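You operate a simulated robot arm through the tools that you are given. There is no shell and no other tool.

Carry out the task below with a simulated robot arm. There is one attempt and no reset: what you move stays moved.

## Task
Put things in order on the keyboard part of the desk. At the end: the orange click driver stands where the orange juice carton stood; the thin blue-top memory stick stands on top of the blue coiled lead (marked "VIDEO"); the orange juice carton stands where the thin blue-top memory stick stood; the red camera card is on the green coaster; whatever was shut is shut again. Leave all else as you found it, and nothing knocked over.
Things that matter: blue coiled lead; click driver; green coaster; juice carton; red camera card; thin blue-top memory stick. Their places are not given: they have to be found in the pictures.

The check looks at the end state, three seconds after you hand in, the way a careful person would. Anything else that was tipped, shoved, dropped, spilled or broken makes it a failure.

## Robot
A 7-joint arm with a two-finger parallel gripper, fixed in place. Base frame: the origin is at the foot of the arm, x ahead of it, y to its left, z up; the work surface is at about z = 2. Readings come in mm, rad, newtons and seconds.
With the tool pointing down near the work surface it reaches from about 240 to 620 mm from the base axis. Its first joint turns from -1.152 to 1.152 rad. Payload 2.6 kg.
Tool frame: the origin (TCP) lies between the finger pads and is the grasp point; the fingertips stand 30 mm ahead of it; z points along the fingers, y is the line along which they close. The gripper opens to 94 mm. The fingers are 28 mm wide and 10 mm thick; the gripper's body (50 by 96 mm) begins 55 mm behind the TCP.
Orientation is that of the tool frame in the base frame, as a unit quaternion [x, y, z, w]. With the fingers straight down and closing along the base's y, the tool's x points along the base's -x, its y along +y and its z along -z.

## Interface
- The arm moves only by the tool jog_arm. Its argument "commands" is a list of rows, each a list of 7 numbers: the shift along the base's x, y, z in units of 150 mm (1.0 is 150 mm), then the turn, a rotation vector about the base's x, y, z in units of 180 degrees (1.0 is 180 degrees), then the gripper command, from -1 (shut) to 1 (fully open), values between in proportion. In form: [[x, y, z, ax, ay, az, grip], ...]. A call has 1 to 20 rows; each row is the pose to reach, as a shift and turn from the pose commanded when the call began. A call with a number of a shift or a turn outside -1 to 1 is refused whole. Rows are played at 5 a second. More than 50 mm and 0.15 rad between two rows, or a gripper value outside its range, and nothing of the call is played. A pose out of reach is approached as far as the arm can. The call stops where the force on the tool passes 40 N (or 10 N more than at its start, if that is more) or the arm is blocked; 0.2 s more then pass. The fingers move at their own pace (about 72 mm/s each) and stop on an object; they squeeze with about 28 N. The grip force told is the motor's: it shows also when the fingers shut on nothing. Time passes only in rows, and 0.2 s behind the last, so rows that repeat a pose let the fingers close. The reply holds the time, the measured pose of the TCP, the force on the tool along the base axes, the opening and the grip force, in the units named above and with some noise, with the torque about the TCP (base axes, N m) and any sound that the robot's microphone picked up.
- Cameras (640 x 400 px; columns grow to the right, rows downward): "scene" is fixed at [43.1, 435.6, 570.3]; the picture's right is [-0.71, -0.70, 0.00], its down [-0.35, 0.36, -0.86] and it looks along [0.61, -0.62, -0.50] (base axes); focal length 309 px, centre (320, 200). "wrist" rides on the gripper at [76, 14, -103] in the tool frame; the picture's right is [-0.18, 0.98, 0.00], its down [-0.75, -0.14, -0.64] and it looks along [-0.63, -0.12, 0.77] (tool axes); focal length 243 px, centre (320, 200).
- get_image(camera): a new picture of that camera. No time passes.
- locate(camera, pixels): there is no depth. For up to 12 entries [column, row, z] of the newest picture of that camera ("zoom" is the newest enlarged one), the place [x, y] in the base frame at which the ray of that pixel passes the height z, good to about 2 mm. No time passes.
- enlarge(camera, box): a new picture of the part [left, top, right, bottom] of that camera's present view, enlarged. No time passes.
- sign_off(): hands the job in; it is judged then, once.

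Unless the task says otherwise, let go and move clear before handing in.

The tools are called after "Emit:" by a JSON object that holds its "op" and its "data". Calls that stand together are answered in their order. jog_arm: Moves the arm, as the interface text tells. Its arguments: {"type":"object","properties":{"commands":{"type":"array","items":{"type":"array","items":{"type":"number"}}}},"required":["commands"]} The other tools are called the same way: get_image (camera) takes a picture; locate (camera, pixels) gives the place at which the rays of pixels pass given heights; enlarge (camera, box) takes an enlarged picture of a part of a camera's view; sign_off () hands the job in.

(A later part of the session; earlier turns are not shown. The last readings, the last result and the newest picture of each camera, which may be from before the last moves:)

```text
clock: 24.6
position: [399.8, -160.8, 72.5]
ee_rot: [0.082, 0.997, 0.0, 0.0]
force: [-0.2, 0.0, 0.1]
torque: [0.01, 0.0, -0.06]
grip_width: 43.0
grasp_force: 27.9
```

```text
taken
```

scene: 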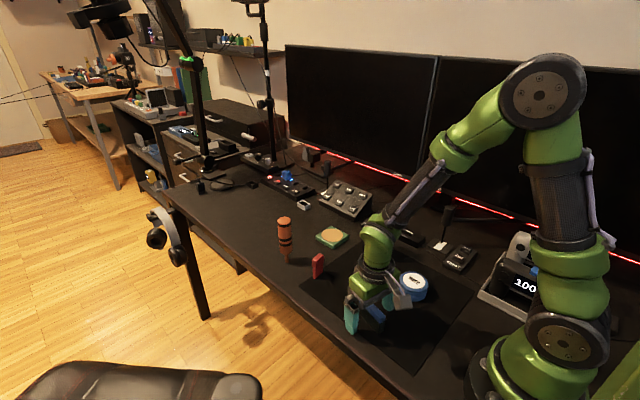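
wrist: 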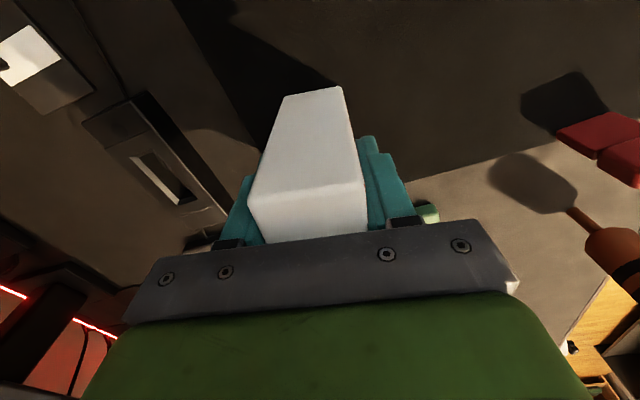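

The grip closed at 43 mm with 28 N on the carton. I will lift it 90 mm straight up.

Emit:
{"op": "jog_arm", "data": {"commands": [[0, 0, 0.04, 0, 0, 0, -1], [0, 0, 0.12, 0, 0, 0, -1], [0, 0, 0.26, 0, 0, 0, -1], [0, 0, 0.42, 0, 0, 0, -1], [0, 0, 0.56, 0, 0, 0, -1], [0, 0, 0.62, 0, 0, 0, -1], [0, 0, 0.62, 0, 0, 0, -1]]}}

Emit:
{"op": "get_image", "data": {"camera": "wrist"}}

Emit:
{"op": "get_image", "data": {"camera": "scene"}}

```text
clock: 26.2
position: [401.4, -159.4, 164.5]
ee_rot: [0.083, 0.997, 0.0, 0.0]
force: [-0.5, -0.1, 0.1]
torque: [-0.02, -0.02, -0.03]
grip_width: 43.2
grasp_force: 28.1
```

```text
taken
```

wrist: 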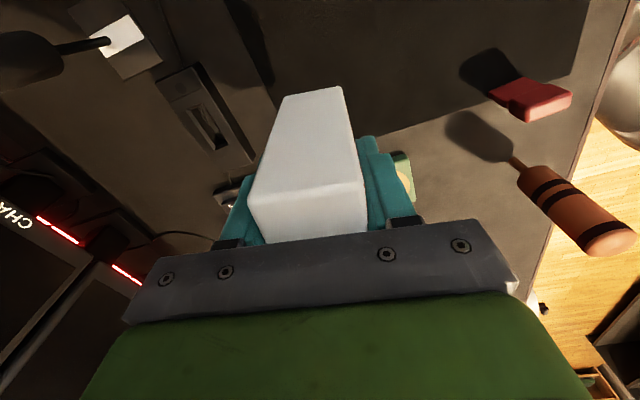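

```text
taken
```

scene: 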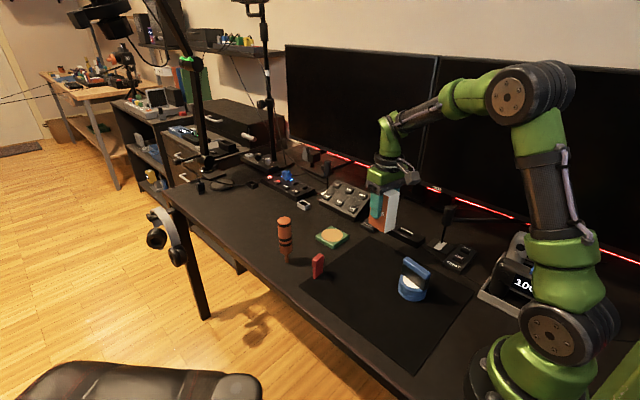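

The carton is held and clear. I will carry it first along +y on the far side of the lead, keeping well away from the stick.

Emit:
{"op": "jog_arm", "data": {"commands": [[0, 0.13, 0, 0, 0, 0, -1], [0, 0.27, 0, 0, 0, 0, -1], [-0.03, 0.41, 0, 0, 0, 0, -1], [-0.08, 0.55, 0, 0, 0, 0, -1], [-0.15, 0.69, 0, 0, 0, 0, -1], [-0.23, 0.83, 0, 0, 0, 0, -1], [-0.32, 0.95, 0, 0, 0, 0, -1], [-0.32, 0.95, 0, 0, 0, 0, -1]]}}

Emit:
{"op": "jog_arm", "data": {"commands": [[-0.1, 0.08, 0, 0, 0, 0, -1], [-0.22, 0.17, 0, 0, 0, 0, -1], [-0.34, 0.26, 0, 0, 0, 0, -1], [-0.43, 0.34, 0, 0, 0, 0, -1], [-0.484, 0.383, 0, 0, 0, 0, -1], [-0.484, 0.383, 0, 0, 0, 0, -1]]}}

Emit:
{"op": "get_image", "data": {"camera": "wrist"}}

Emit:
{"op": "get_image", "data": {"camera": "scene"}}

```text
clock: 28.0
position: [352.5, -17.9, 163.9]
ee_rot: [0.084, 0.996, 0.0, 0.0]
force: [-0.2, 0.1, -0.2]
torque: [0.01, 0.02, 0.01]
grip_width: 43.2
grasp_force: 28.1
```

```text
clock: 29.4
position: [280.6, 40.8, 163.6]
ee_rot: [0.083, 0.997, 0.0, 0.0]
force: [0.6, -0.6, -0.2]
torque: [0.0, -0.03, -0.06]
grip_width: 43.4
grasp_force: 27.8
```

```text
taken
```

wrist: 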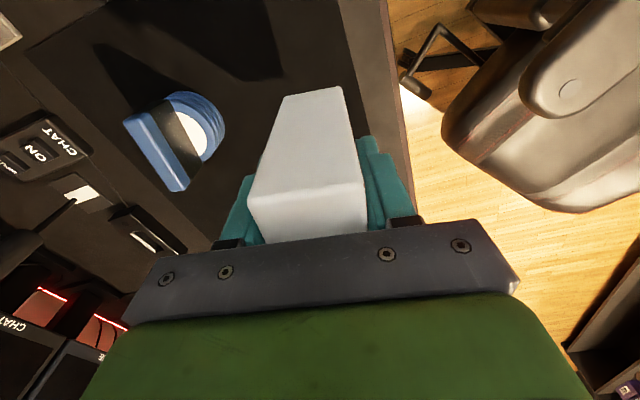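

```text
taken
```

scene: 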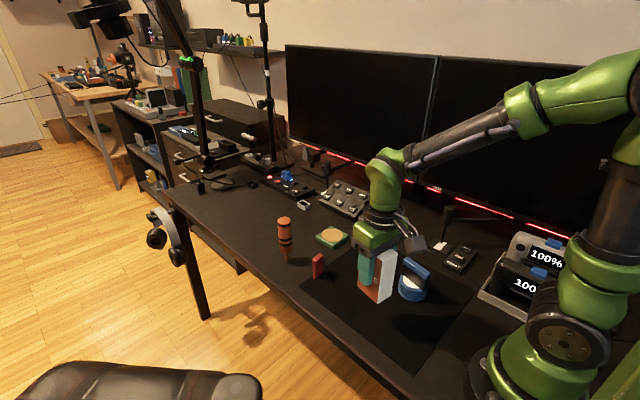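

The hand is at (280.6,40.8), right over the stick's old spot. I will lower to about 3 mm above expected contact (TCP z≈74).

Emit:
{"op": "jog_arm", "data": {"commands": [[0, 0, -0.15, 0, 0, 0, -1], [0, 0, -0.3, 0, 0, 0, -1], [0, 0, -0.45, 0, 0, 0, -1], [0, 0, -0.55, 0, 0, 0, -1], [0, 0, -0.595, 0, 0, 0, -1], [0, 0, -0.595, 0, 0, 0, -1]]}}

Emit:
{"op": "jog_arm", "data": {"commands": [[0, 0, -0.007, 0, 0, 0, -1], [0, 0, -0.013, 0, 0, 0, -1], [0, 0, -0.013, 0, 0, 0, -1]]}}

Emit:
{"op": "enlarge", "data": {"camera": "scene", "box": [340, 250, 440, 350]}}

```text
clock: 30.8
position: [282.3, 39.4, 74.3]
ee_rot: [0.083, 0.997, 0.0, -0.001]
force: [-0.5, -0.3, 0.4]
torque: [0.03, -0.01, -0.04]
grip_width: 43.1
grasp_force: 27.9
```

```text
clock: 31.6
position: [281.2, 40.1, 73.9]
ee_rot: [0.083, 0.997, 0.0, 0.0]
force: [-0.2, -0.4, -0.4]
torque: [-0.03, -0.01, -0.02]
grip_width: 43.2
grasp_force: 28.0
```

```text
4.00 times, centred on (390, 300) of scene
```

zoom: 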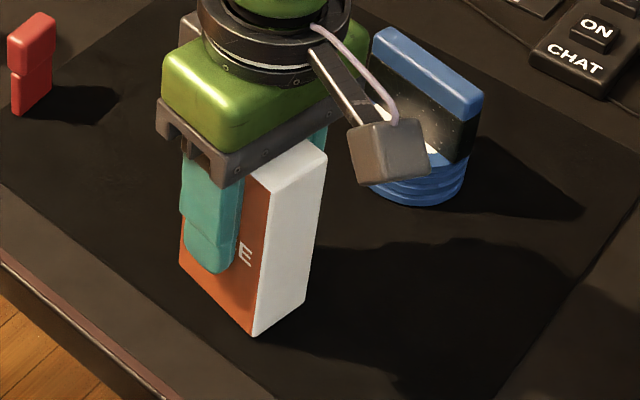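

No contact yet at z≈73. I will continue down in 1 mm steps.

Emit:
{"op": "jog_arm", "data": {"commands": [[0, 0, -0.006, 0, 0, 0, -1], [0, 0, -0.006, 0, 0, 0, -1]]}}

Emit:
{"op": "jog_arm", "data": {"commands": [[0, 0, -0.006, 0, 0, 0, -1], [0, 0, -0.006, 0, 0, 0, -1]]}}

```text
clock: 32.2
position: [280.9, 40.8, 71.4]
ee_rot: [0.083, 0.997, 0.0, 0.0]
force: [0.0, -0.4, 0.2]
torque: [0.01, 0.02, -0.01]
grip_width: 43.2
grasp_force: 28.1
```

```text
clock: 32.8
position: [282.0, 40.1, 71.1]
ee_rot: [0.083, 0.997, 0.0, 0.0]
force: [0.0, 0.2, 1.1]
torque: [0.04, -0.01, 0.02]
grip_width: 43.2
grasp_force: 27.8
```

A faint 1.1 N shows at z≈71. I will go one more small step to confirm contact.

Emit:
{"op": "jog_arm", "data": {"commands": [[0, 0, -0.005, 0, 0, 0, -1], [0, 0, -0.005, 0, 0, 0, -1]]}}

```text
clock: 33.4
position: [281.3, 39.6, 69.6]
ee_rot: [0.083, 0.997, 0.0, 0.001]
force: [-2.2, -1.1, 17.5]
torque: [-0.02, 0.29, -0.03]
grip_width: 42.9
grasp_force: 27.7
```

Contact reads 17.5 N, so the carton is on the desk. I will ease up slightly and open in stages.

Emit:
{"op": "jog_arm", "data": {"commands": [[0, 0, 0.004, 0, 0, 0, -1], [0, 0, 0.004, 0, 0, 0, -0.1], [0, 0, 0.004, 0, 0, 0, 0], [0, 0, 0.004, 0, 0, 0, 0.15], [0, 0, 0.004, 0, 0, 0, 0.4], [0, 0, 0.004, 0, 0, 0, 0.6], [0, 0, 0.004, 0, 0, 0, 0.6]]}}

Emit:
{"op": "get_image", "data": {"camera": "wrist"}}

Emit:
{"op": "enlarge", "data": {"camera": "scene", "box": [340, 250, 440, 350]}}

```text
clock: 35.0
position: [280.0, 40.9, 71.0]
ee_rot: [0.083, 0.997, 0.0, 0.0]
force: [0.1, -0.6, -0.9]
torque: [0.03, 0.0, 0.01]
grip_width: 75.2
grasp_force: 0.0
```

```text
taken
```

wrist: 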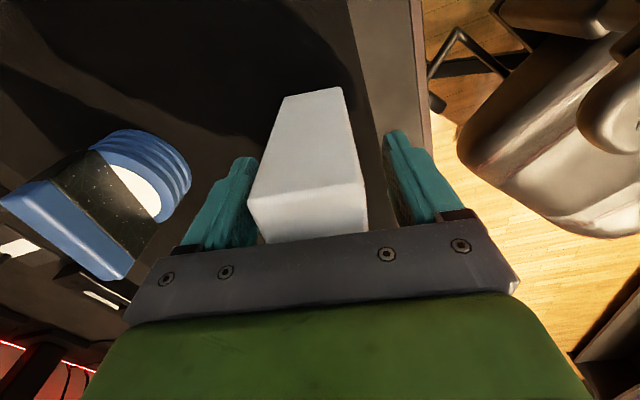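

```text
4.00 times, centred on (390, 300) of scene
```

zoom: 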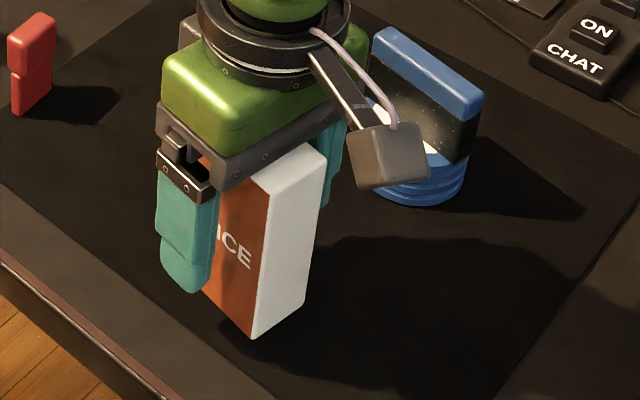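

The carton stands free, with both fingers clear of it. I will rise straight up.

Emit:
{"op": "jog_arm", "data": {"commands": [[0, 0, 0.1, 0, 0, 0, 0.6], [0, 0, 0.25, 0, 0, 0, 0.6], [0, 0, 0.45, 0, 0, 0, 0.7], [0, 0, 0.65, 0, 0, 0, 1], [0, 0, 0.85, 0, 0, 0, 1], [0, 0, 1.0, 0, 0, 0, 1], [0, 0, 1.0, 0, 0, 0, 1]]}}

Emit:
{"op": "get_image", "data": {"camera": "wrist"}}

Emit:
{"op": "get_image", "data": {"camera": "scene"}}

Emit:
{"op": "enlarge", "data": {"camera": "wrist", "box": [240, 40, 400, 190]}}

```text
clock: 36.6
position: [279.6, 40.3, 220.4]
ee_rot: [0.083, 0.997, 0.001, 0.0]
force: [0.3, -0.5, -0.4]
torque: [0.02, 0.0, 0.02]
grip_width: 94.2
grasp_force: 0.1
```

```text
taken
```

wrist: 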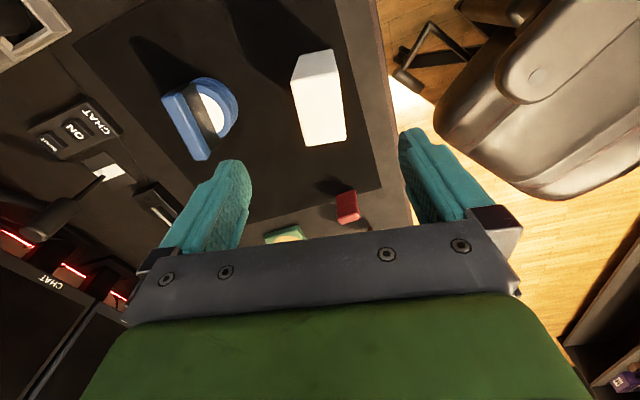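

```text
taken
```

scene: 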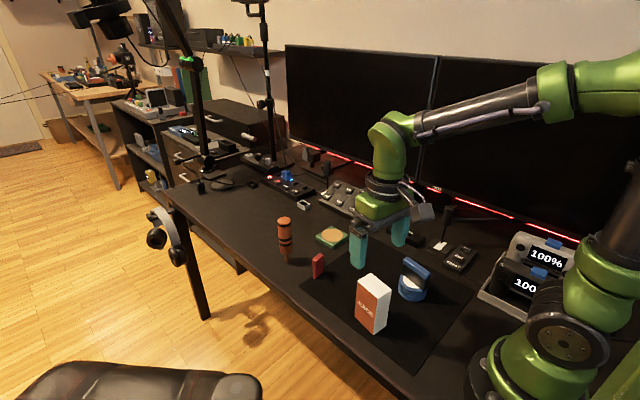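

```text
2.67 times, centred on (320, 115) of wrist
```

zoom: 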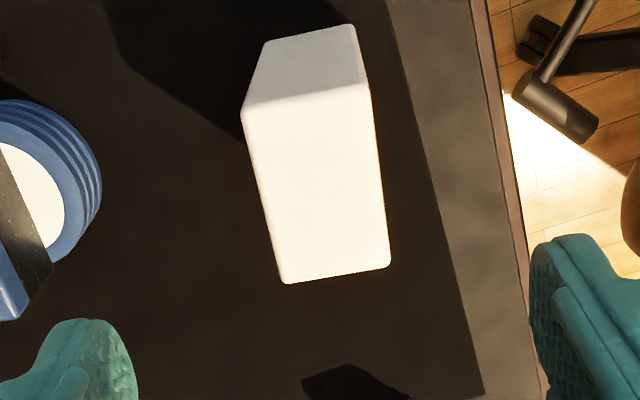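

Emit:
{"op": "locate", "data": {"camera": "zoom", "pixels": [[242, 110, 111], [371, 84, 111], [391, 265, 111], [281, 284, 111], [353, 25, 2], [262, 43, 2]]}}

```text
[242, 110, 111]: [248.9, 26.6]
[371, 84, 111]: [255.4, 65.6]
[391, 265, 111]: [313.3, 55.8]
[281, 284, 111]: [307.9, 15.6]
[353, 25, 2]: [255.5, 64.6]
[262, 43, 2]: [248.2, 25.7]
```

The carton now stands at (281.4,40.9), within 1 mm of the stick's old centre. Next I will move out toward the click driver at a safe height, turning the hand back to straight, to view it from above.

Emit:
{"op": "jog_arm", "data": {"commands": [[0.1, 0, 0.15, 0, 0, 0.01, 1], [0.3, 0, 0.3, 0, 0, 0.02, 1], [0.5, 0, 0.45, 0, 0, 0.03, 1], [0.7, 0, 0.53, 0, 0, 0.04, 1], [0.9, 0, 0.53, 0, 0, 0.053, 1], [1.0, 0, 0.53, 0, 0, 0.053, 1], [1.0, 0, 0.53, 0, 0, 0.053, 1]]}}

Emit:
{"op": "jog_arm", "data": {"commands": [[0.15, 0.03, 0, 0, 0, 0, 1], [0.27, 0.06, 0, 0, 0, 0, 1], [0.27, 0.06, 0, 0, 0, 0, 1]]}}

Emit:
{"op": "get_image", "data": {"camera": "wrist"}}

Emit:
{"op": "get_image", "data": {"camera": "scene"}}

```text
clock: 38.2
position: [430.8, 40.8, 300.1]
ee_rot: [-0.002, 1.0, -0.001, 0.0]
force: [-0.4, 1.0, 0.0]
torque: [0.03, -0.01, 0.02]
grip_width: 94.0
grasp_force: 0.1
```

```text
clock: 39.0
position: [473.0, 50.1, 300.3]
ee_rot: [-0.001, 1.0, -0.001, 0.0]
force: [-0.6, 0.1, 0.4]
torque: [-0.02, -0.02, -0.03]
grip_width: 93.9
grasp_force: 0.0
```

```text
taken
```

wrist: 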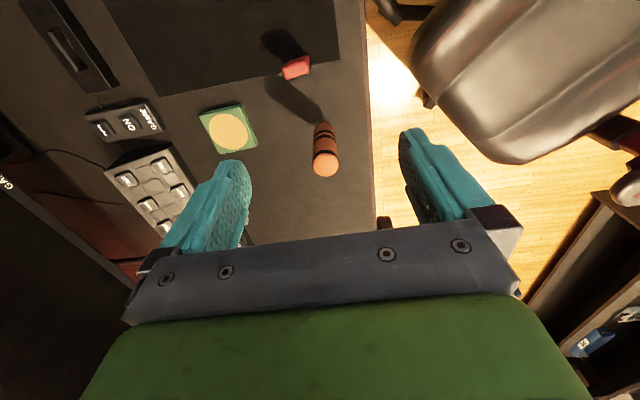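

```text
taken
```

scene: 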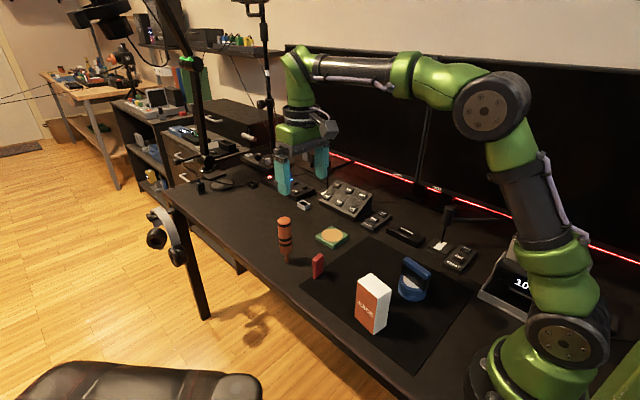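

The driver's cap is at wrist (326,163), the red card at (297,67) and the coaster at (228,130). I will enlarge this view and locate the driver's stem and cap.

Emit:
{"op": "enlarge", "data": {"camera": "wrist", "box": [260, 50, 400, 190]}}

Emit:
{"op": "enlarge", "data": {"camera": "scene", "box": [260, 205, 310, 275]}}

```text
2.86 times, centred on (330, 120) of wrist
```

zoom: 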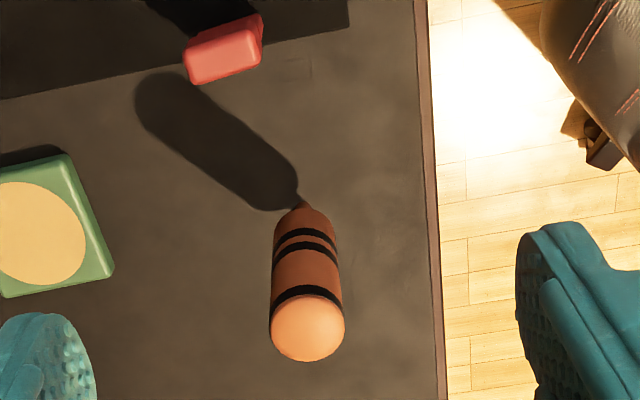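

```text
5.71 times, centred on (285, 240) of scene
```

zoom: 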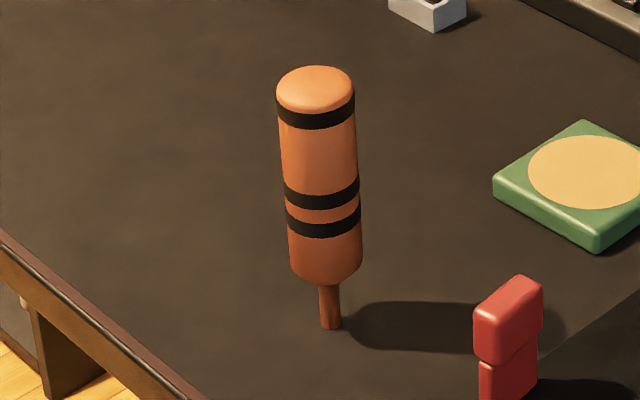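

Emit:
{"op": "locate", "data": {"camera": "wrist", "pixels": [[325.5, 164.8, 130], [325.5, 164.8, 140], [325.5, 164.8, 150], [312.8, 164.8, 135], [338.5, 164.8, 135], [323, 121.4, 20]]}}

Emit:
{"op": "locate", "data": {"camera": "scene", "pixels": [[286.9, 262.2, 2], [284.2, 220.5, 130], [284.2, 220.5, 140], [284.2, 220.5, 150], [286, 254.2, 25], [286, 254.2, 30]]}}

```text
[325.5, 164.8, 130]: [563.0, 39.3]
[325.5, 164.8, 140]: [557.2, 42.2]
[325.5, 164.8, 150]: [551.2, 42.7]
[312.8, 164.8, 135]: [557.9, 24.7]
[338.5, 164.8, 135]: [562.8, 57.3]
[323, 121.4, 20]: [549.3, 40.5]
```

```text
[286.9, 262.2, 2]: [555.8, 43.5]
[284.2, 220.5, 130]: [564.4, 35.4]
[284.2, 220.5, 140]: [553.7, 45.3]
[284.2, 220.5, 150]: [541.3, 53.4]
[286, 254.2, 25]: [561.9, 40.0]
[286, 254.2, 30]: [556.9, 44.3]
```

Both views put the driver's axis at about (556.5,42.5), with a height of about 139 mm and a handle about 33 mm thick above z≈30. I will move over it and stop with the fingertips above its cap.

Emit:
{"op": "jog_arm", "data": {"commands": [[0.15, -0.02, 0, 0, 0, 0, 1], [0.3, -0.03, 0, 0, 0, 0, 1], [0.45, -0.04, 0, 0, 0, 0, 1], [0.557, -0.05, -0.1, 0, 0, 0, 1], [0.557, -0.05, -0.3, 0, 0, 0, 1], [0.557, -0.05, -0.5, 0, 0, 0, 1], [0.557, -0.05, -0.63, 0, 0, 0, 1], [0.557, -0.05, -0.63, 0, 0, 0, 1]]}}

Emit:
{"op": "get_image", "data": {"camera": "wrist"}}

Emit:
{"op": "enlarge", "data": {"camera": "scene", "box": [235, 150, 355, 280]}}

```text
clock: 40.8
position: [555.5, 42.0, 206.8]
ee_rot: [0.0, 1.0, 0.0, 0.001]
force: [-0.4, 0.3, 0.2]
torque: [-0.01, 0.04, -0.01]
grip_width: 94.1
grasp_force: 0.1
```

```text
taken
```

wrist: 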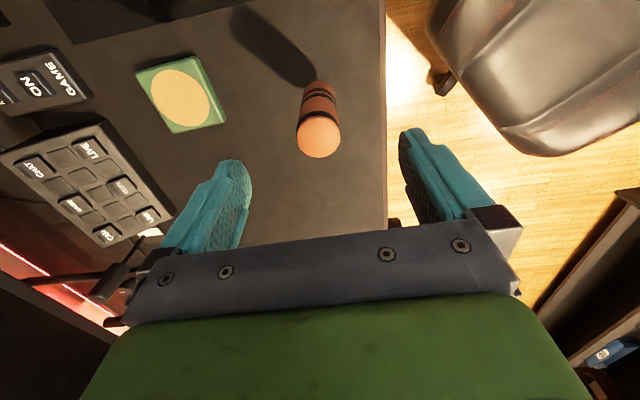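

```text
3.08 times, centred on (295, 215) of scene
```

zoom: 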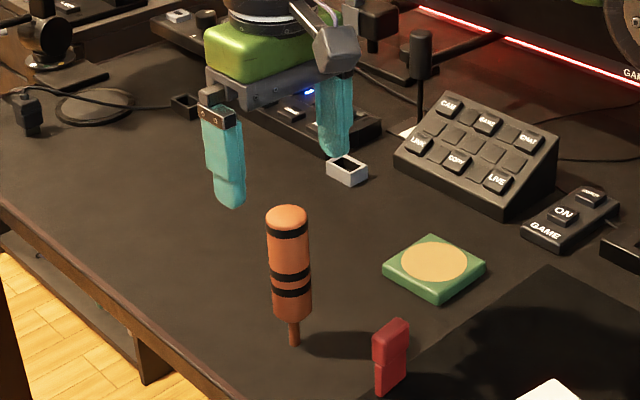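

The cap is at column 320 in the wrist view, so it is centred between the fingers. I will locate the cap to check x as well.

Emit:
{"op": "enlarge", "data": {"camera": "wrist", "box": [280, 70, 360, 170]}}

```text
4.00 times, centred on (320, 120) of wrist
```

zoom: 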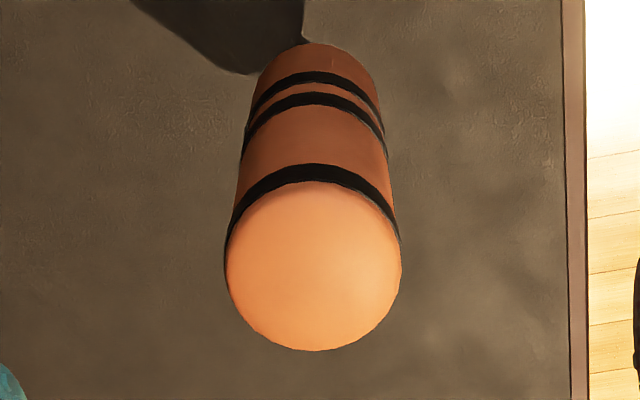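

Emit:
{"op": "locate", "data": {"camera": "zoom", "pixels": [[313, 262, 133], [226, 255, 133], [401, 262, 133], [313, 350, 133], [313, 262, 138], [313, 350, 138], [313, 182, 130]]}}

```text
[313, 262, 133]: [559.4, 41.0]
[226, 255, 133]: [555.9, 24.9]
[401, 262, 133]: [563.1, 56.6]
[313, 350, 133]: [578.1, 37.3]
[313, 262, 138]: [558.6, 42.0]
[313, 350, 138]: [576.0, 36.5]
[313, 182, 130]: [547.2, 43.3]
```

The cap's widest circle gives an axis near (558.5,41.5). I will shift +2 mm in x and descend to TCP z≈93, with the fingers either side of the handle.

Emit:
{"op": "jog_arm", "data": {"commands": [[0.015, 0, -0.1, 0, 0, 0, 1], [0.015, 0, -0.25, 0, 0, 0, 1], [0.015, 0, -0.4, 0, 0, 0, 1], [0.015, 0, -0.55, 0, 0, 0, 1], [0.015, 0, -0.68, 0, 0, 0, 1], [0.015, 0, -0.755, 0, 0, 0, 1], [0.015, 0, -0.755, 0, 0, 0, 1]]}}

Emit:
{"op": "get_image", "data": {"camera": "wrist"}}

Emit:
{"op": "enlarge", "data": {"camera": "scene", "box": [240, 180, 340, 280]}}

```text
clock: 42.4
position: [556.8, 42.1, 91.6]
ee_rot: [-0.001, 1.0, 0.0, -0.001]
force: [0.1, 0.6, -0.3]
torque: [-0.01, 0.0, -0.01]
grip_width: 93.8
grasp_force: 0.1
```

```text
taken
```

wrist: 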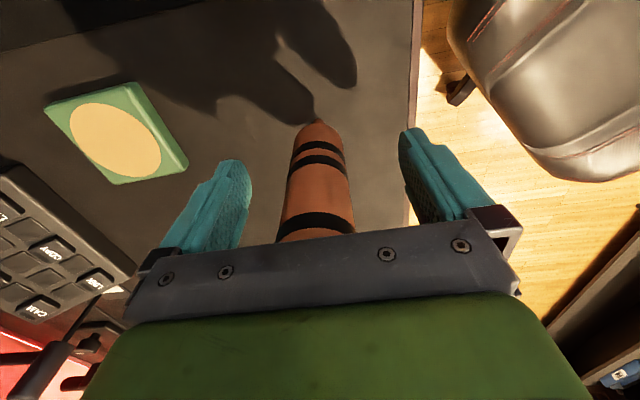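

```text
4.00 times, centred on (290, 230) of scene
```

zoom: 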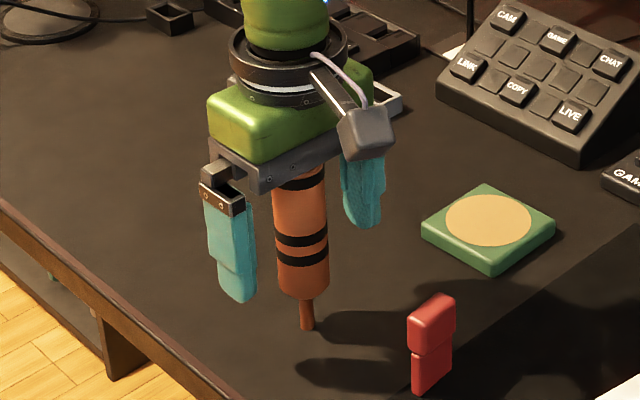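

The handle is centred between the fingers (its edges at columns 288 and 349). I will close gently in stages to avoid knocking it.

Emit:
{"op": "jog_arm", "data": {"commands": [[0, 0, 0, 0, 0, 0, 0.5], [0, 0, 0, 0, 0, 0, 0], [0, 0, 0, 0, 0, 0, -0.08], [0, 0, 0, 0, 0, 0, -0.16], [0, 0, 0, 0, 0, 0, -0.24], [0, 0, 0, 0, 0, 0, -0.4], [0, 0, 0, 0, 0, 0, -1], [0, 0, 0, 0, 0, 0, -1]]}}

Emit:
{"op": "get_image", "data": {"camera": "wrist"}}

Emit:
{"op": "enlarge", "data": {"camera": "scene", "box": [240, 180, 340, 280]}}

```text
clock: 44.2
position: [557.1, 42.6, 93.0]
ee_rot: [0.0, 1.0, 0.0, 0.0]
force: [-0.2, -0.1, -0.3]
torque: [-0.06, -0.01, 0.01]
grip_width: 33.8
grasp_force: 27.6
```

```text
taken
```

wrist: 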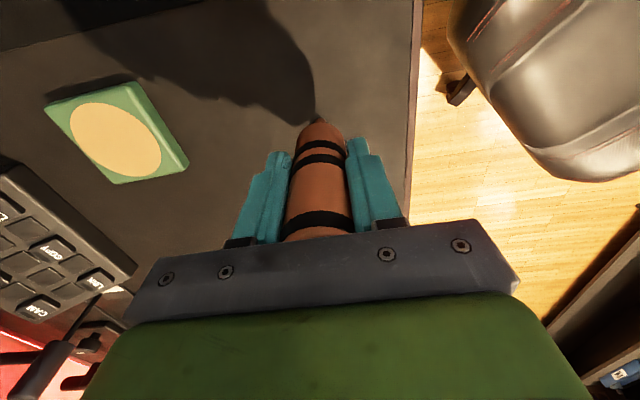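

```text
4.00 times, centred on (290, 230) of scene
```

zoom: 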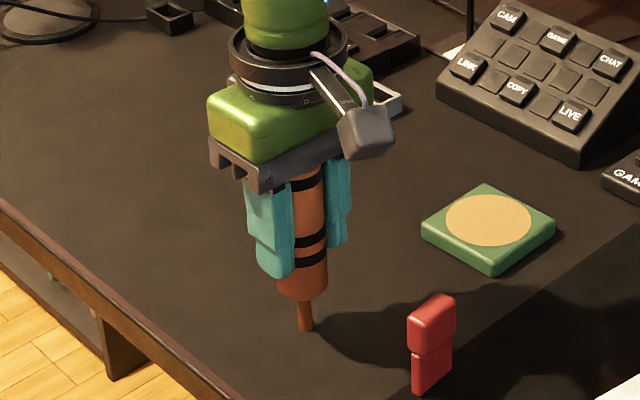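

The handle is gripped at 33.8 mm with 28 N and still upright. I will lift it slowly 90 mm.

Emit:
{"op": "jog_arm", "data": {"commands": [[0, 0, 0.03, 0, 0, 0, -1], [0, 0, 0.1, 0, 0, 0, -1], [0, 0, 0.22, 0, 0, 0, -1], [0, 0, 0.36, 0, 0, 0, -1], [0, 0, 0.5, 0, 0, 0, -1], [0, 0, 0.6, 0, 0, 0, -1], [0, 0, 0.6, 0, 0, 0, -1]]}}

Emit:
{"op": "get_image", "data": {"camera": "wrist"}}

Emit:
{"op": "enlarge", "data": {"camera": "scene", "box": [240, 160, 340, 270]}}

```text
clock: 45.8
position: [557.5, 42.3, 182.2]
ee_rot: [0.0, 1.0, 0.0, 0.0]
force: [-0.9, -0.4, -2.1]
torque: [0.02, -0.04, 0.01]
grip_width: 33.8
grasp_force: 27.6
```

```text
taken
```

wrist: 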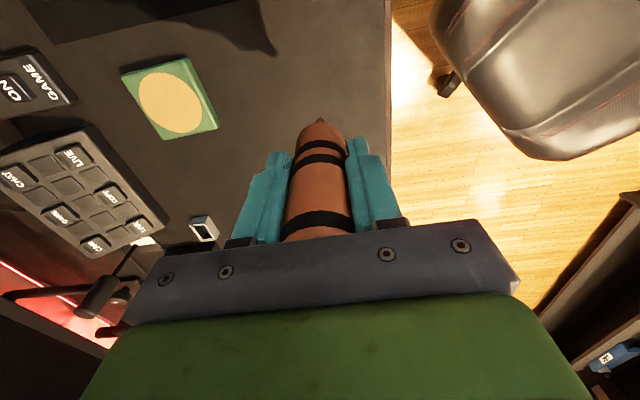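

```text
3.64 times, centred on (290, 215) of scene
```

zoom: 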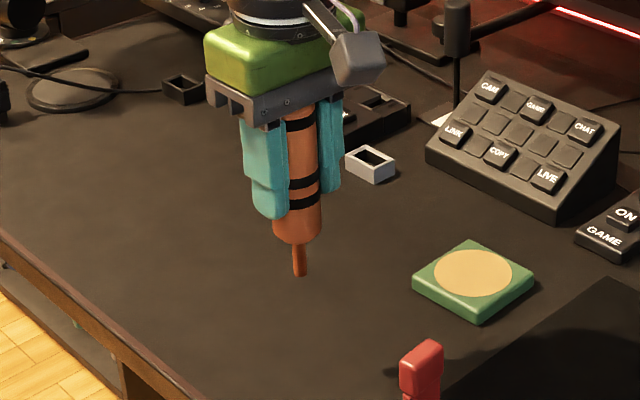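

The driver is lifted upright, with its stem hanging straight. I will carry it toward the carton's old spot at (401,-160) in two moves.

Emit:
{"op": "jog_arm", "data": {"commands": [[-0.06, -0.08, 0, 0, 0, 0, -1], [-0.15, -0.2, 0, 0, 0, 0, -1], [-0.25, -0.33, 0, 0, 0, 0, -1], [-0.35, -0.46, 0, 0, 0, 0, -1], [-0.45, -0.59, 0, 0, 0, 0, -1], [-0.55, -0.72, 0, 0, 0, 0, -1], [-0.62, -0.81, 0, 0, 0, 0, -1], [-0.62, -0.81, 0, 0, 0, 0, -1]]}}

Emit:
{"op": "jog_arm", "data": {"commands": [[-0.06, -0.08, 0, 0, 0, 0, -1], [-0.15, -0.2, 0, 0, 0, 0, -1], [-0.25, -0.33, 0, 0, 0, 0, -1], [-0.35, -0.45, 0, 0, 0, 0, -1], [-0.42, -0.536, 0, 0, 0, 0, -1], [-0.42, -0.536, 0, 0, 0, 0, -1], [-0.42, -0.536, 0, 0, 0, 0, -1]]}}

Emit:
{"op": "get_image", "data": {"camera": "wrist"}}

Emit:
{"op": "get_image", "data": {"camera": "scene"}}

```text
clock: 47.6
position: [464.6, -79.5, 182.6]
ee_rot: [0.0, 1.0, 0.0, 0.0]
force: [-0.1, 0.5, -1.7]
torque: [0.01, -0.01, 0.0]
grip_width: 33.4
grasp_force: 28.0
```

```text
clock: 49.2
position: [400.7, -160.0, 182.2]
ee_rot: [0.0, 1.0, 0.001, -0.001]
force: [0.8, -0.3, -2.1]
torque: [0.01, 0.02, 0.01]
grip_width: 33.7
grasp_force: 27.8
```

```text
taken
```

wrist: 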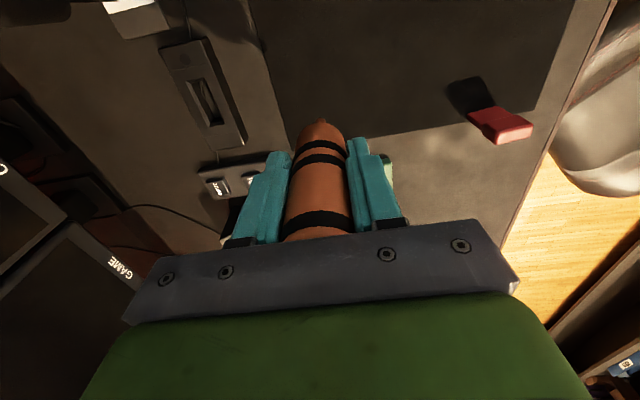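

```text
taken
```

scene: 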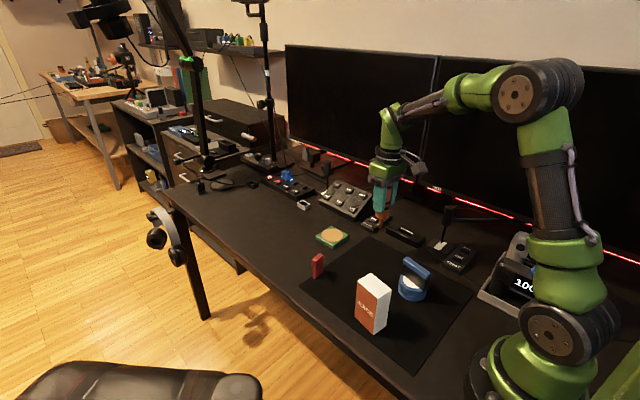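

The driver hangs over the target, but the mat's corner seems to be near this spot: its left edge runs (250,0)–(278,140) and its bottom edge (370,140)–(535,100) in the wrist view. I will locate these edges to see whether the stem would land on the mat or on the bare desk.

Emit:
{"op": "enlarge", "data": {"camera": "wrist", "box": [220, 60, 420, 200]}}

Emit:
{"op": "enlarge", "data": {"camera": "scene", "box": [330, 190, 430, 280]}}

Emit:
{"op": "locate", "data": {"camera": "wrist", "pixels": [[250, 5, 2], [264, 70, 2], [277, 135, 2], [400, 132, 2], [460, 119, 2], [530, 103, 2]]}}

```text
2.86 times, centred on (320, 130) of wrist
```

zoom: 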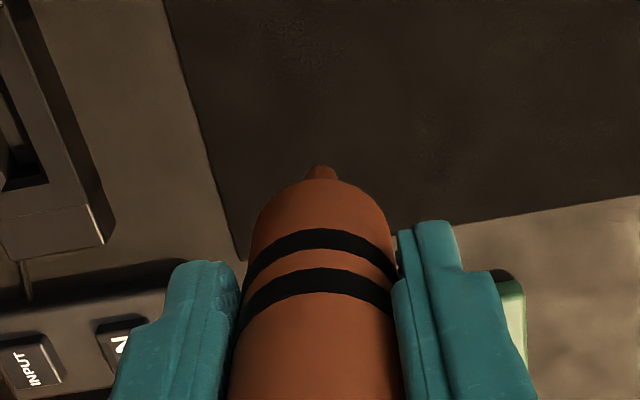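

```text
4.44 times, centred on (380, 235) of scene
```

zoom: 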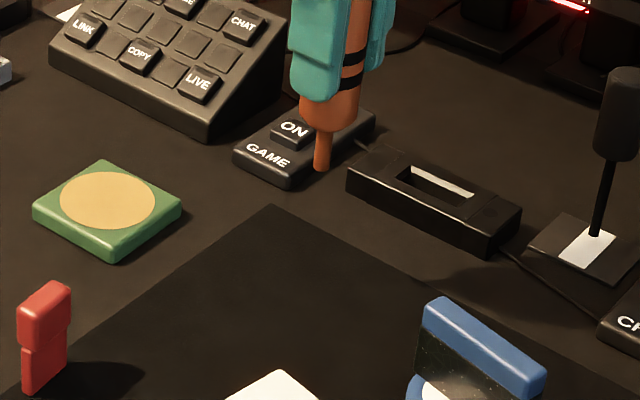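

```text
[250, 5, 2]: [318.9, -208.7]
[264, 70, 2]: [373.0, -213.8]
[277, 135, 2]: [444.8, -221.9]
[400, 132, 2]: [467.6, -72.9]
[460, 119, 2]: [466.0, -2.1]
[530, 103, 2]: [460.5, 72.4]
```

The mat's edges are at x≈467 and y≈-222, so the target (401,-160) is well inside the mat and flat. I will lower to TCP z≈98, just above the expected contact.

Emit:
{"op": "jog_arm", "data": {"commands": [[0.003, 0.002, -0.12, 0, 0, 0, -1], [0.003, 0.002, -0.26, 0, 0, 0, -1], [0.003, 0.002, -0.4, 0, 0, 0, -1], [0.003, 0.002, -0.5, 0, 0, 0, -1], [0.003, 0.002, -0.56, 0, 0, 0, -1], [0.003, 0.002, -0.56, 0, 0, 0, -1]]}}

Emit:
{"op": "enlarge", "data": {"camera": "scene", "box": [340, 200, 420, 280]}}

```text
clock: 50.6
position: [401.1, -160.9, 98.8]
ee_rot: [0.0, 1.0, 0.0, 0.0]
force: [-0.3, 0.3, -2.1]
torque: [0.01, 0.01, 0.01]
grip_width: 33.7
grasp_force: 28.3
```

```text
5.00 times, centred on (380, 240) of scene
```

zoom: 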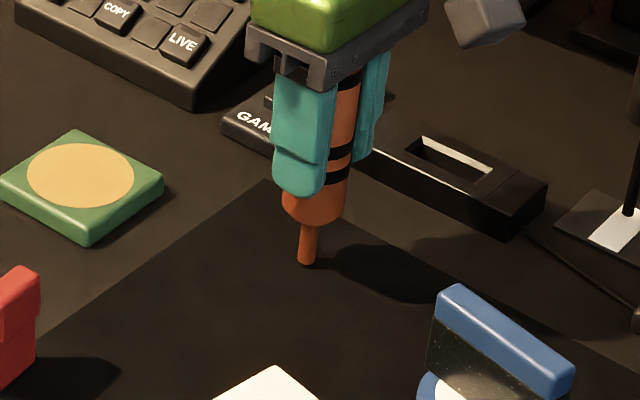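

The stem is a few millimetres above the mat. I will lower in 1 mm steps and watch the force.

Emit:
{"op": "jog_arm", "data": {"commands": [[0, 0, -0.007, 0, 0, 0, -1], [0, 0, -0.014, 0, 0, 0, -1], [0, 0, -0.014, 0, 0, 0, -1]]}}

Emit:
{"op": "jog_arm", "data": {"commands": [[0, 0, -0.006, 0, 0, 0, -1], [0, 0, -0.006, 0, 0, 0, -1]]}}

```text
clock: 51.4
position: [402.2, -159.5, 96.2]
ee_rot: [0.0, 1.0, 0.001, 0.0]
force: [-0.6, -0.5, -1.5]
torque: [0.02, 0.02, 0.04]
grip_width: 33.8
grasp_force: 27.8
```

```text
clock: 52.0
position: [401.9, -160.5, 96.4]
ee_rot: [0.001, 1.0, 0.0, 0.001]
force: [-6.1, 2.1, 14.3]
torque: [0.27, 0.59, 0.03]
grip_width: 33.8
grasp_force: 27.7
```

Contact reads 14 N with a small sideways load. I will ease up about 0.5 mm to unload the stem before releasing.

Emit:
{"op": "jog_arm", "data": {"commands": [[0, 0, 0.004, 0, 0, 0, -1], [0, 0, 0.004, 0, 0, 0, -1]]}}

```text
clock: 52.6
position: [402.4, -161.5, 95.1]
ee_rot: [-0.001, 1.0, -0.001, 0.0]
force: [-2.2, 1.7, 8.2]
torque: [0.15, 0.17, -0.01]
grip_width: 33.6
grasp_force: 27.6
```

Emit:
{"op": "jog_arm", "data": {"commands": [[0, 0, 0.003, 0, 0, 0, -1], [0, 0, 0.003, 0, 0, 0, -1]]}}

Emit:
{"op": "get_image", "data": {"camera": "wrist"}}

Emit:
{"op": "enlarge", "data": {"camera": "scene", "box": [350, 200, 410, 270]}}

```text
clock: 53.2
position: [402.3, -160.2, 96.3]
ee_rot: [0.0, 1.0, 0.0, 0.0]
force: [1.7, 2.0, 0.4]
torque: [0.15, -0.13, -0.03]
grip_width: 33.8
grasp_force: 27.8
```

```text
taken
```

wrist: 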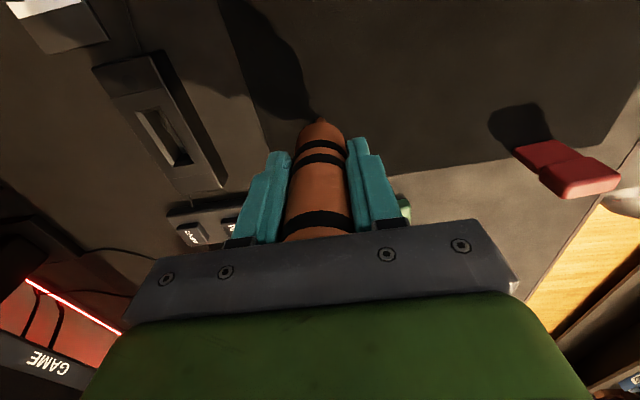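

```text
5.71 times, centred on (380, 235) of scene
```

zoom: 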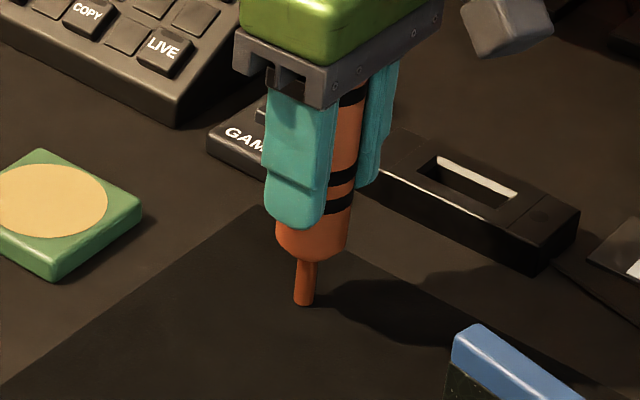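

The vertical load is now only about the driver's own weight, and the stem and handle line up vertically in the zoom ((304,303) to (313,240)). I will open the fingers slowly in small stages.

Emit:
{"op": "jog_arm", "data": {"commands": [[0, 0, 0, 0, 0, 0, -0.27], [0, 0, 0, 0, 0, 0, -0.25], [0, 0, 0, 0, 0, 0, -0.23], [0, 0, 0, 0, 0, 0, -0.2], [0, 0, 0, 0, 0, 0, -0.15], [0, 0, 0, 0, 0, 0, -0.05], [0, 0, 0, 0, 0, 0, 0.1], [0, 0, 0, 0, 0, 0, 0.3], [0, 0, 0, 0, 0, 0, 0.3]]}}

Emit:
{"op": "get_image", "data": {"camera": "wrist"}}

Emit:
{"op": "enlarge", "data": {"camera": "scene", "box": [350, 200, 410, 270]}}

```text
clock: 55.2
position: [402.5, -160.3, 96.1]
ee_rot: [0.0, 1.0, 0.0, 0.0]
force: [-0.5, -0.1, 0.2]
torque: [0.03, 0.04, 0.0]
grip_width: 61.4
grasp_force: 0.1
```

```text
taken
```

wrist: 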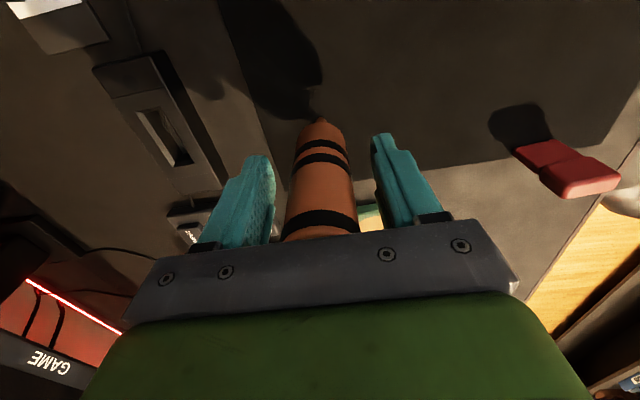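

```text
5.71 times, centred on (380, 235) of scene
```

zoom: 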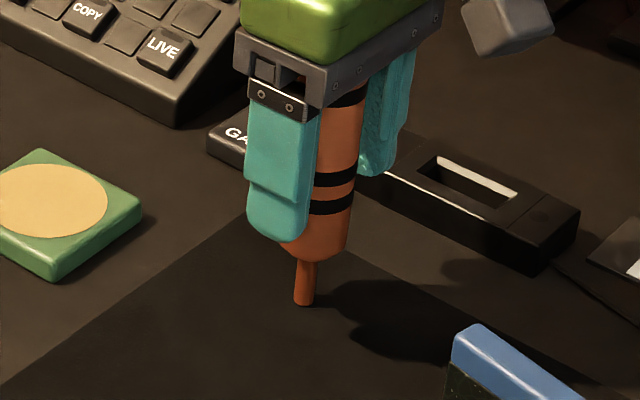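

The driver stands with the fingers clear. I will wait a moment with the fingers still around it to make sure it isn't slowly leaning.

Emit:
{"op": "jog_arm", "data": {"commands": [[0, 0, 0, 0, 0, 0, 0.3], [0, 0, 0, 0, 0, 0, 0.3], [0, 0, 0, 0, 0, 0, 0.3], [0, 0, 0, 0, 0, 0, 0.3], [0, 0, 0, 0, 0, 0, 0.3]]}}

Emit:
{"op": "get_image", "data": {"camera": "wrist"}}

Emit:
{"op": "enlarge", "data": {"camera": "scene", "box": [350, 200, 410, 270]}}

```text
clock: 56.4
position: [401.9, -159.6, 96.9]
ee_rot: [-0.001, 1.0, 0.0, 0.0]
force: [0.6, 0.2, -0.1]
torque: [-0.01, 0.03, -0.04]
grip_width: 61.4
grasp_force: 0.1
```

```text
taken
```

wrist: 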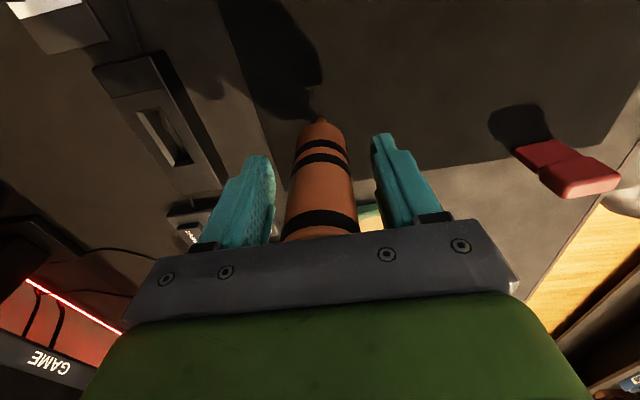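

```text
5.71 times, centred on (380, 235) of scene
```

zoom: 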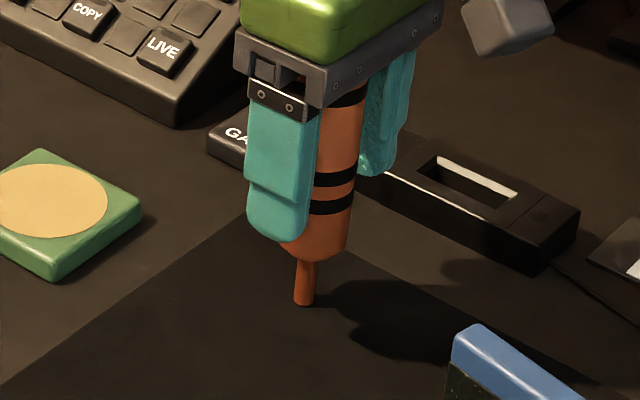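

The two pictures are identical, so the driver stands steadily. I will rise straight up, slowly until the tips clear the cap.

Emit:
{"op": "jog_arm", "data": {"commands": [[0, 0, 0.06, 0, 0, 0, 0.3], [0, 0, 0.16, 0, 0, 0, 0.3], [0, 0, 0.28, 0, 0, 0, 0.3], [0, 0, 0.42, 0, 0, 0, 0.3], [0, 0, 0.58, 0, 0, 0, 0.3], [0, 0, 0.75, 0, 0, 0, 0.5], [0, 0, 0.9, 0, 0, 0, 0.5], [0, 0, 1.0, 0, 0, 0, 0.5], [0, 0, 1.0, 0, 0, 0, 0.5]]}}

Emit:
{"op": "get_image", "data": {"camera": "wrist"}}

Emit:
{"op": "get_image", "data": {"camera": "scene"}}

Emit:
{"op": "enlarge", "data": {"camera": "wrist", "box": [260, 40, 400, 180]}}

```text
clock: 58.4
position: [402.1, -160.8, 246.4]
ee_rot: [0.001, 1.0, 0.0, 0.0]
force: [0.1, -0.2, 0.4]
torque: [0.0, -0.01, 0.01]
grip_width: 70.5
grasp_force: 0.1
```

```text
taken
```

wrist: 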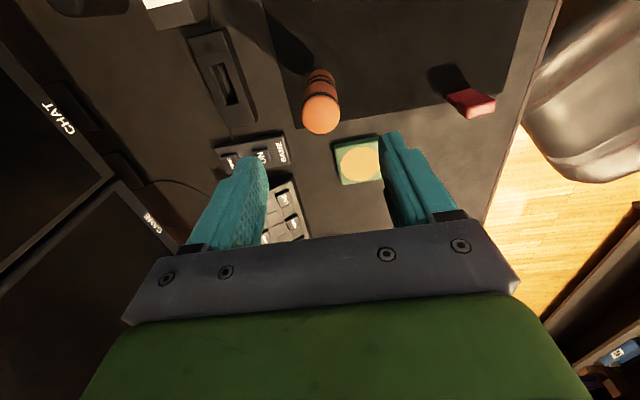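

```text
taken
```

scene: 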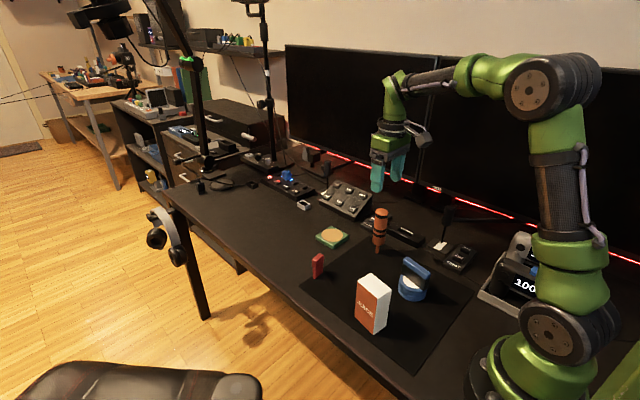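

```text
2.86 times, centred on (330, 110) of wrist
```

zoom: 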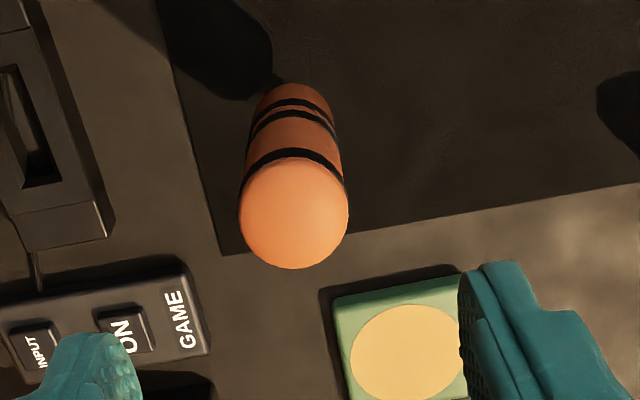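

The driver stands where the carton was. Next comes the red card, now at wrist (470,100), and the coaster at (360,160). I will move the hand toward them for a better top view.

Emit:
{"op": "jog_arm", "data": {"commands": [[0.03, 0.17, 0.05, 0, 0, 0, 1], [0.07, 0.34, 0.1, 0, 0, 0, 1], [0.1, 0.51, 0.15, 0, 0, 0, 1], [0.13, 0.68, 0.2, 0, 0, 0, 1], [0.17, 0.85, 0.23, 0, 0, 0, 1], [0.19, 0.95, 0.23, 0, 0, 0, 1], [0.19, 0.95, 0.23, 0, 0, 0, 1]]}}

Emit:
{"op": "get_image", "data": {"camera": "wrist"}}

Emit:
{"op": "enlarge", "data": {"camera": "wrist", "box": [180, 30, 400, 190]}}

Emit:
{"op": "locate", "data": {"camera": "scene", "pixels": [[377, 253, 2]]}}

```text
clock: 60.0
position: [430.4, -17.7, 280.9]
ee_rot: [0.0, 1.0, 0.0, -0.001]
force: [1.9, 0.4, 0.3]
torque: [-0.02, 0.03, 0.03]
grip_width: 93.8
grasp_force: 0.1
```

```text
taken
```

wrist: 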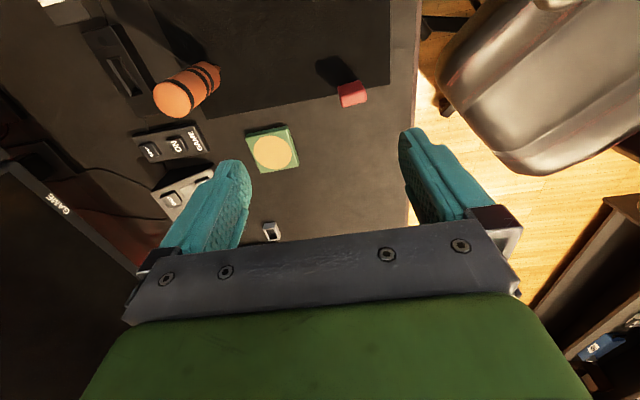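

```text
2.50 times, centred on (290, 110) of wrist
```

zoom: 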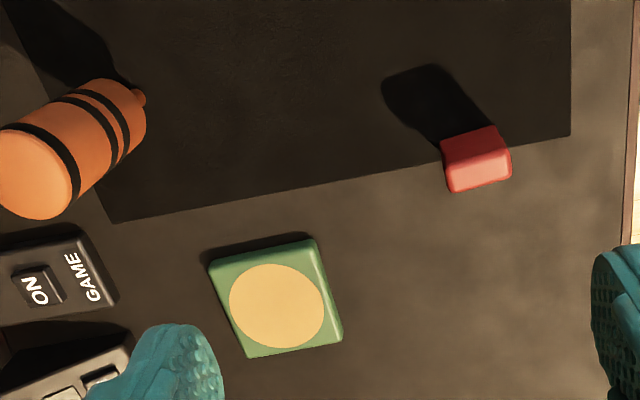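

```text
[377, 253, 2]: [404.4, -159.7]
```

Emit:
{"op": "locate", "data": {"camera": "zoom", "pixels": [[447, 168, 50], [508, 153, 50], [512, 179, 50], [451, 193, 50], [440, 142, 2], [494, 127, 2], [209, 265, 10], [313, 239, 10], [343, 338, 10], [248, 358, 10], [278, 306, 11]]}}

Emit:
{"op": "enlarge", "data": {"camera": "scene", "box": [300, 245, 340, 285]}}

```text
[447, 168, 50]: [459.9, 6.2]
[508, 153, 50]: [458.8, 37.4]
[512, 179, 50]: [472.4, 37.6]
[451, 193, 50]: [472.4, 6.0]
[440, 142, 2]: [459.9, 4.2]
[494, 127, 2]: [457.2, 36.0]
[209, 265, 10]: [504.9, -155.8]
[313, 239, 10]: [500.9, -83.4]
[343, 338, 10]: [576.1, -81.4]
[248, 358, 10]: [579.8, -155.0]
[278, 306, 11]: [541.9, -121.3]
```

```text
10.00 times, centred on (320, 265) of scene
```

zoom: 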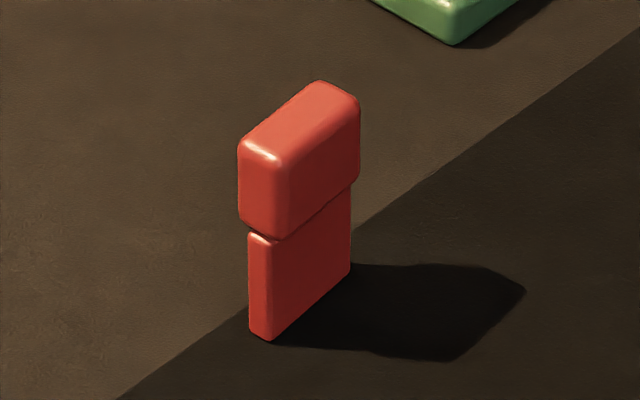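

The card has a wider head (top corners near (459–472, 6–37) at z 50) over a thinner plate, and the coaster is centred near (541,-120). I will check the card's height with the scene view as well.

Emit:
{"op": "locate", "data": {"camera": "scene", "pixels": [[313, 278.3, 2], [315, 279.1, 2], [323, 272.2, 2], [311.8, 260, 50], [315.8, 262, 50], [324, 255.3, 50], [320.2, 253, 50], [311.8, 260, 54], [315.8, 262, 54], [324, 255.3, 54], [320.2, 253, 54]]}}

Emit:
{"op": "locate", "data": {"camera": "scene", "pixels": [[331.2, 225.8, 12], [316.4, 236, 12], [332.4, 246, 12], [347.8, 233, 12], [331.5, 235, 12]]}}

```text
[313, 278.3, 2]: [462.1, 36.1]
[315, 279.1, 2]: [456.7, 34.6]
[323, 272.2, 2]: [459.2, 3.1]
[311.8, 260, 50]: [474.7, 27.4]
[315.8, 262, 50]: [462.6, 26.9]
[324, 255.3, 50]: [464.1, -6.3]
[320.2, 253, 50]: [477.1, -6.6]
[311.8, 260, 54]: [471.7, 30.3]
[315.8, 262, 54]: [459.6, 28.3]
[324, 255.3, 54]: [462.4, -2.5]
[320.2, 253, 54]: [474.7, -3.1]
```

```text
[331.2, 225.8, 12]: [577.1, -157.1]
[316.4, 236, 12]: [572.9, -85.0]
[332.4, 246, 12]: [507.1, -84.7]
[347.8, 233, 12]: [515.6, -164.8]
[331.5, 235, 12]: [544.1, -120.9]
```

The two views agree on a card top of z≈63, centred at (461,20.5), with a base only about 6 mm thick in x. To keep it upright I will grip it across its thickness, so I will turn the hand about -87° while moving beside it at a safe height.

Emit:
{"op": "jog_arm", "data": {"commands": [[0.02, 0.04, 0, 0, 0, -0.035, 1], [0.04, 0.08, 0, 0, 0, -0.07, 1], [0.06, 0.12, 0, 0, 0, -0.105, 1], [0.08, 0.16, 0, 0, 0, -0.14, 1], [0.1, 0.2, 0, 0, 0, -0.175, 1], [0.12, 0.24, -0.02, 0, 0, -0.21, 1], [0.14, 0.28, -0.05, 0, 0, -0.245, 1], [0.16, 0.32, -0.08, 0, 0, -0.28, 1], [0.18, 0.36, -0.12, 0, 0, -0.315, 1], [0.2, 0.4, -0.16, 0, 0, -0.35, 1], [0.205, 0.43, -0.2, 0, 0, -0.385, 1], [0.205, 0.46, -0.24, 0, 0, -0.42, 1], [0.205, 0.485, -0.28, 0, 0, -0.455, 1], [0.205, 0.485, -0.32, 0, 0, -0.483, 1], [0.205, 0.485, -0.34, 0, 0, -0.483, 1], [0.205, 0.485, -0.34, 0, 0, -0.483, 1]]}}

Emit:
{"op": "get_image", "data": {"camera": "wrist"}}

Emit:
{"op": "get_image", "data": {"camera": "scene"}}

```text
clock: 63.4
position: [460.6, 55.5, 230.5]
ee_rot: [0.688, 0.726, 0.0, 0.0]
force: [0.4, 0.0, -0.3]
torque: [0.02, -0.02, 0.04]
grip_width: 94.0
grasp_force: 0.0
```

```text
taken
```

wrist: 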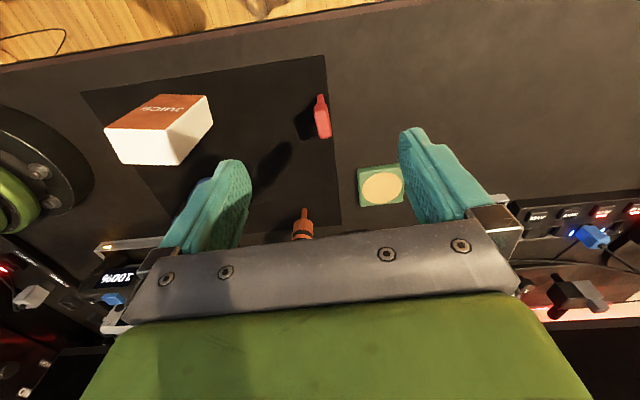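

```text
taken
```

scene: 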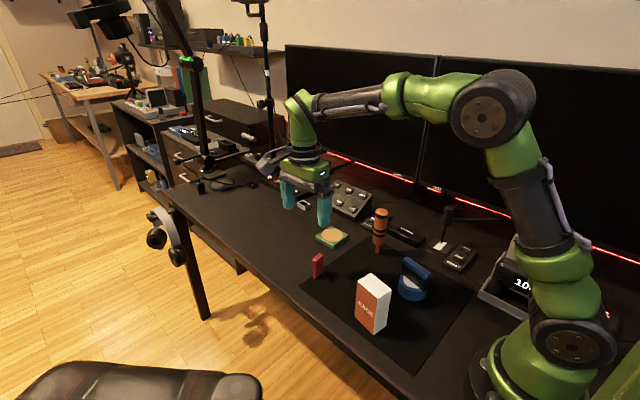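

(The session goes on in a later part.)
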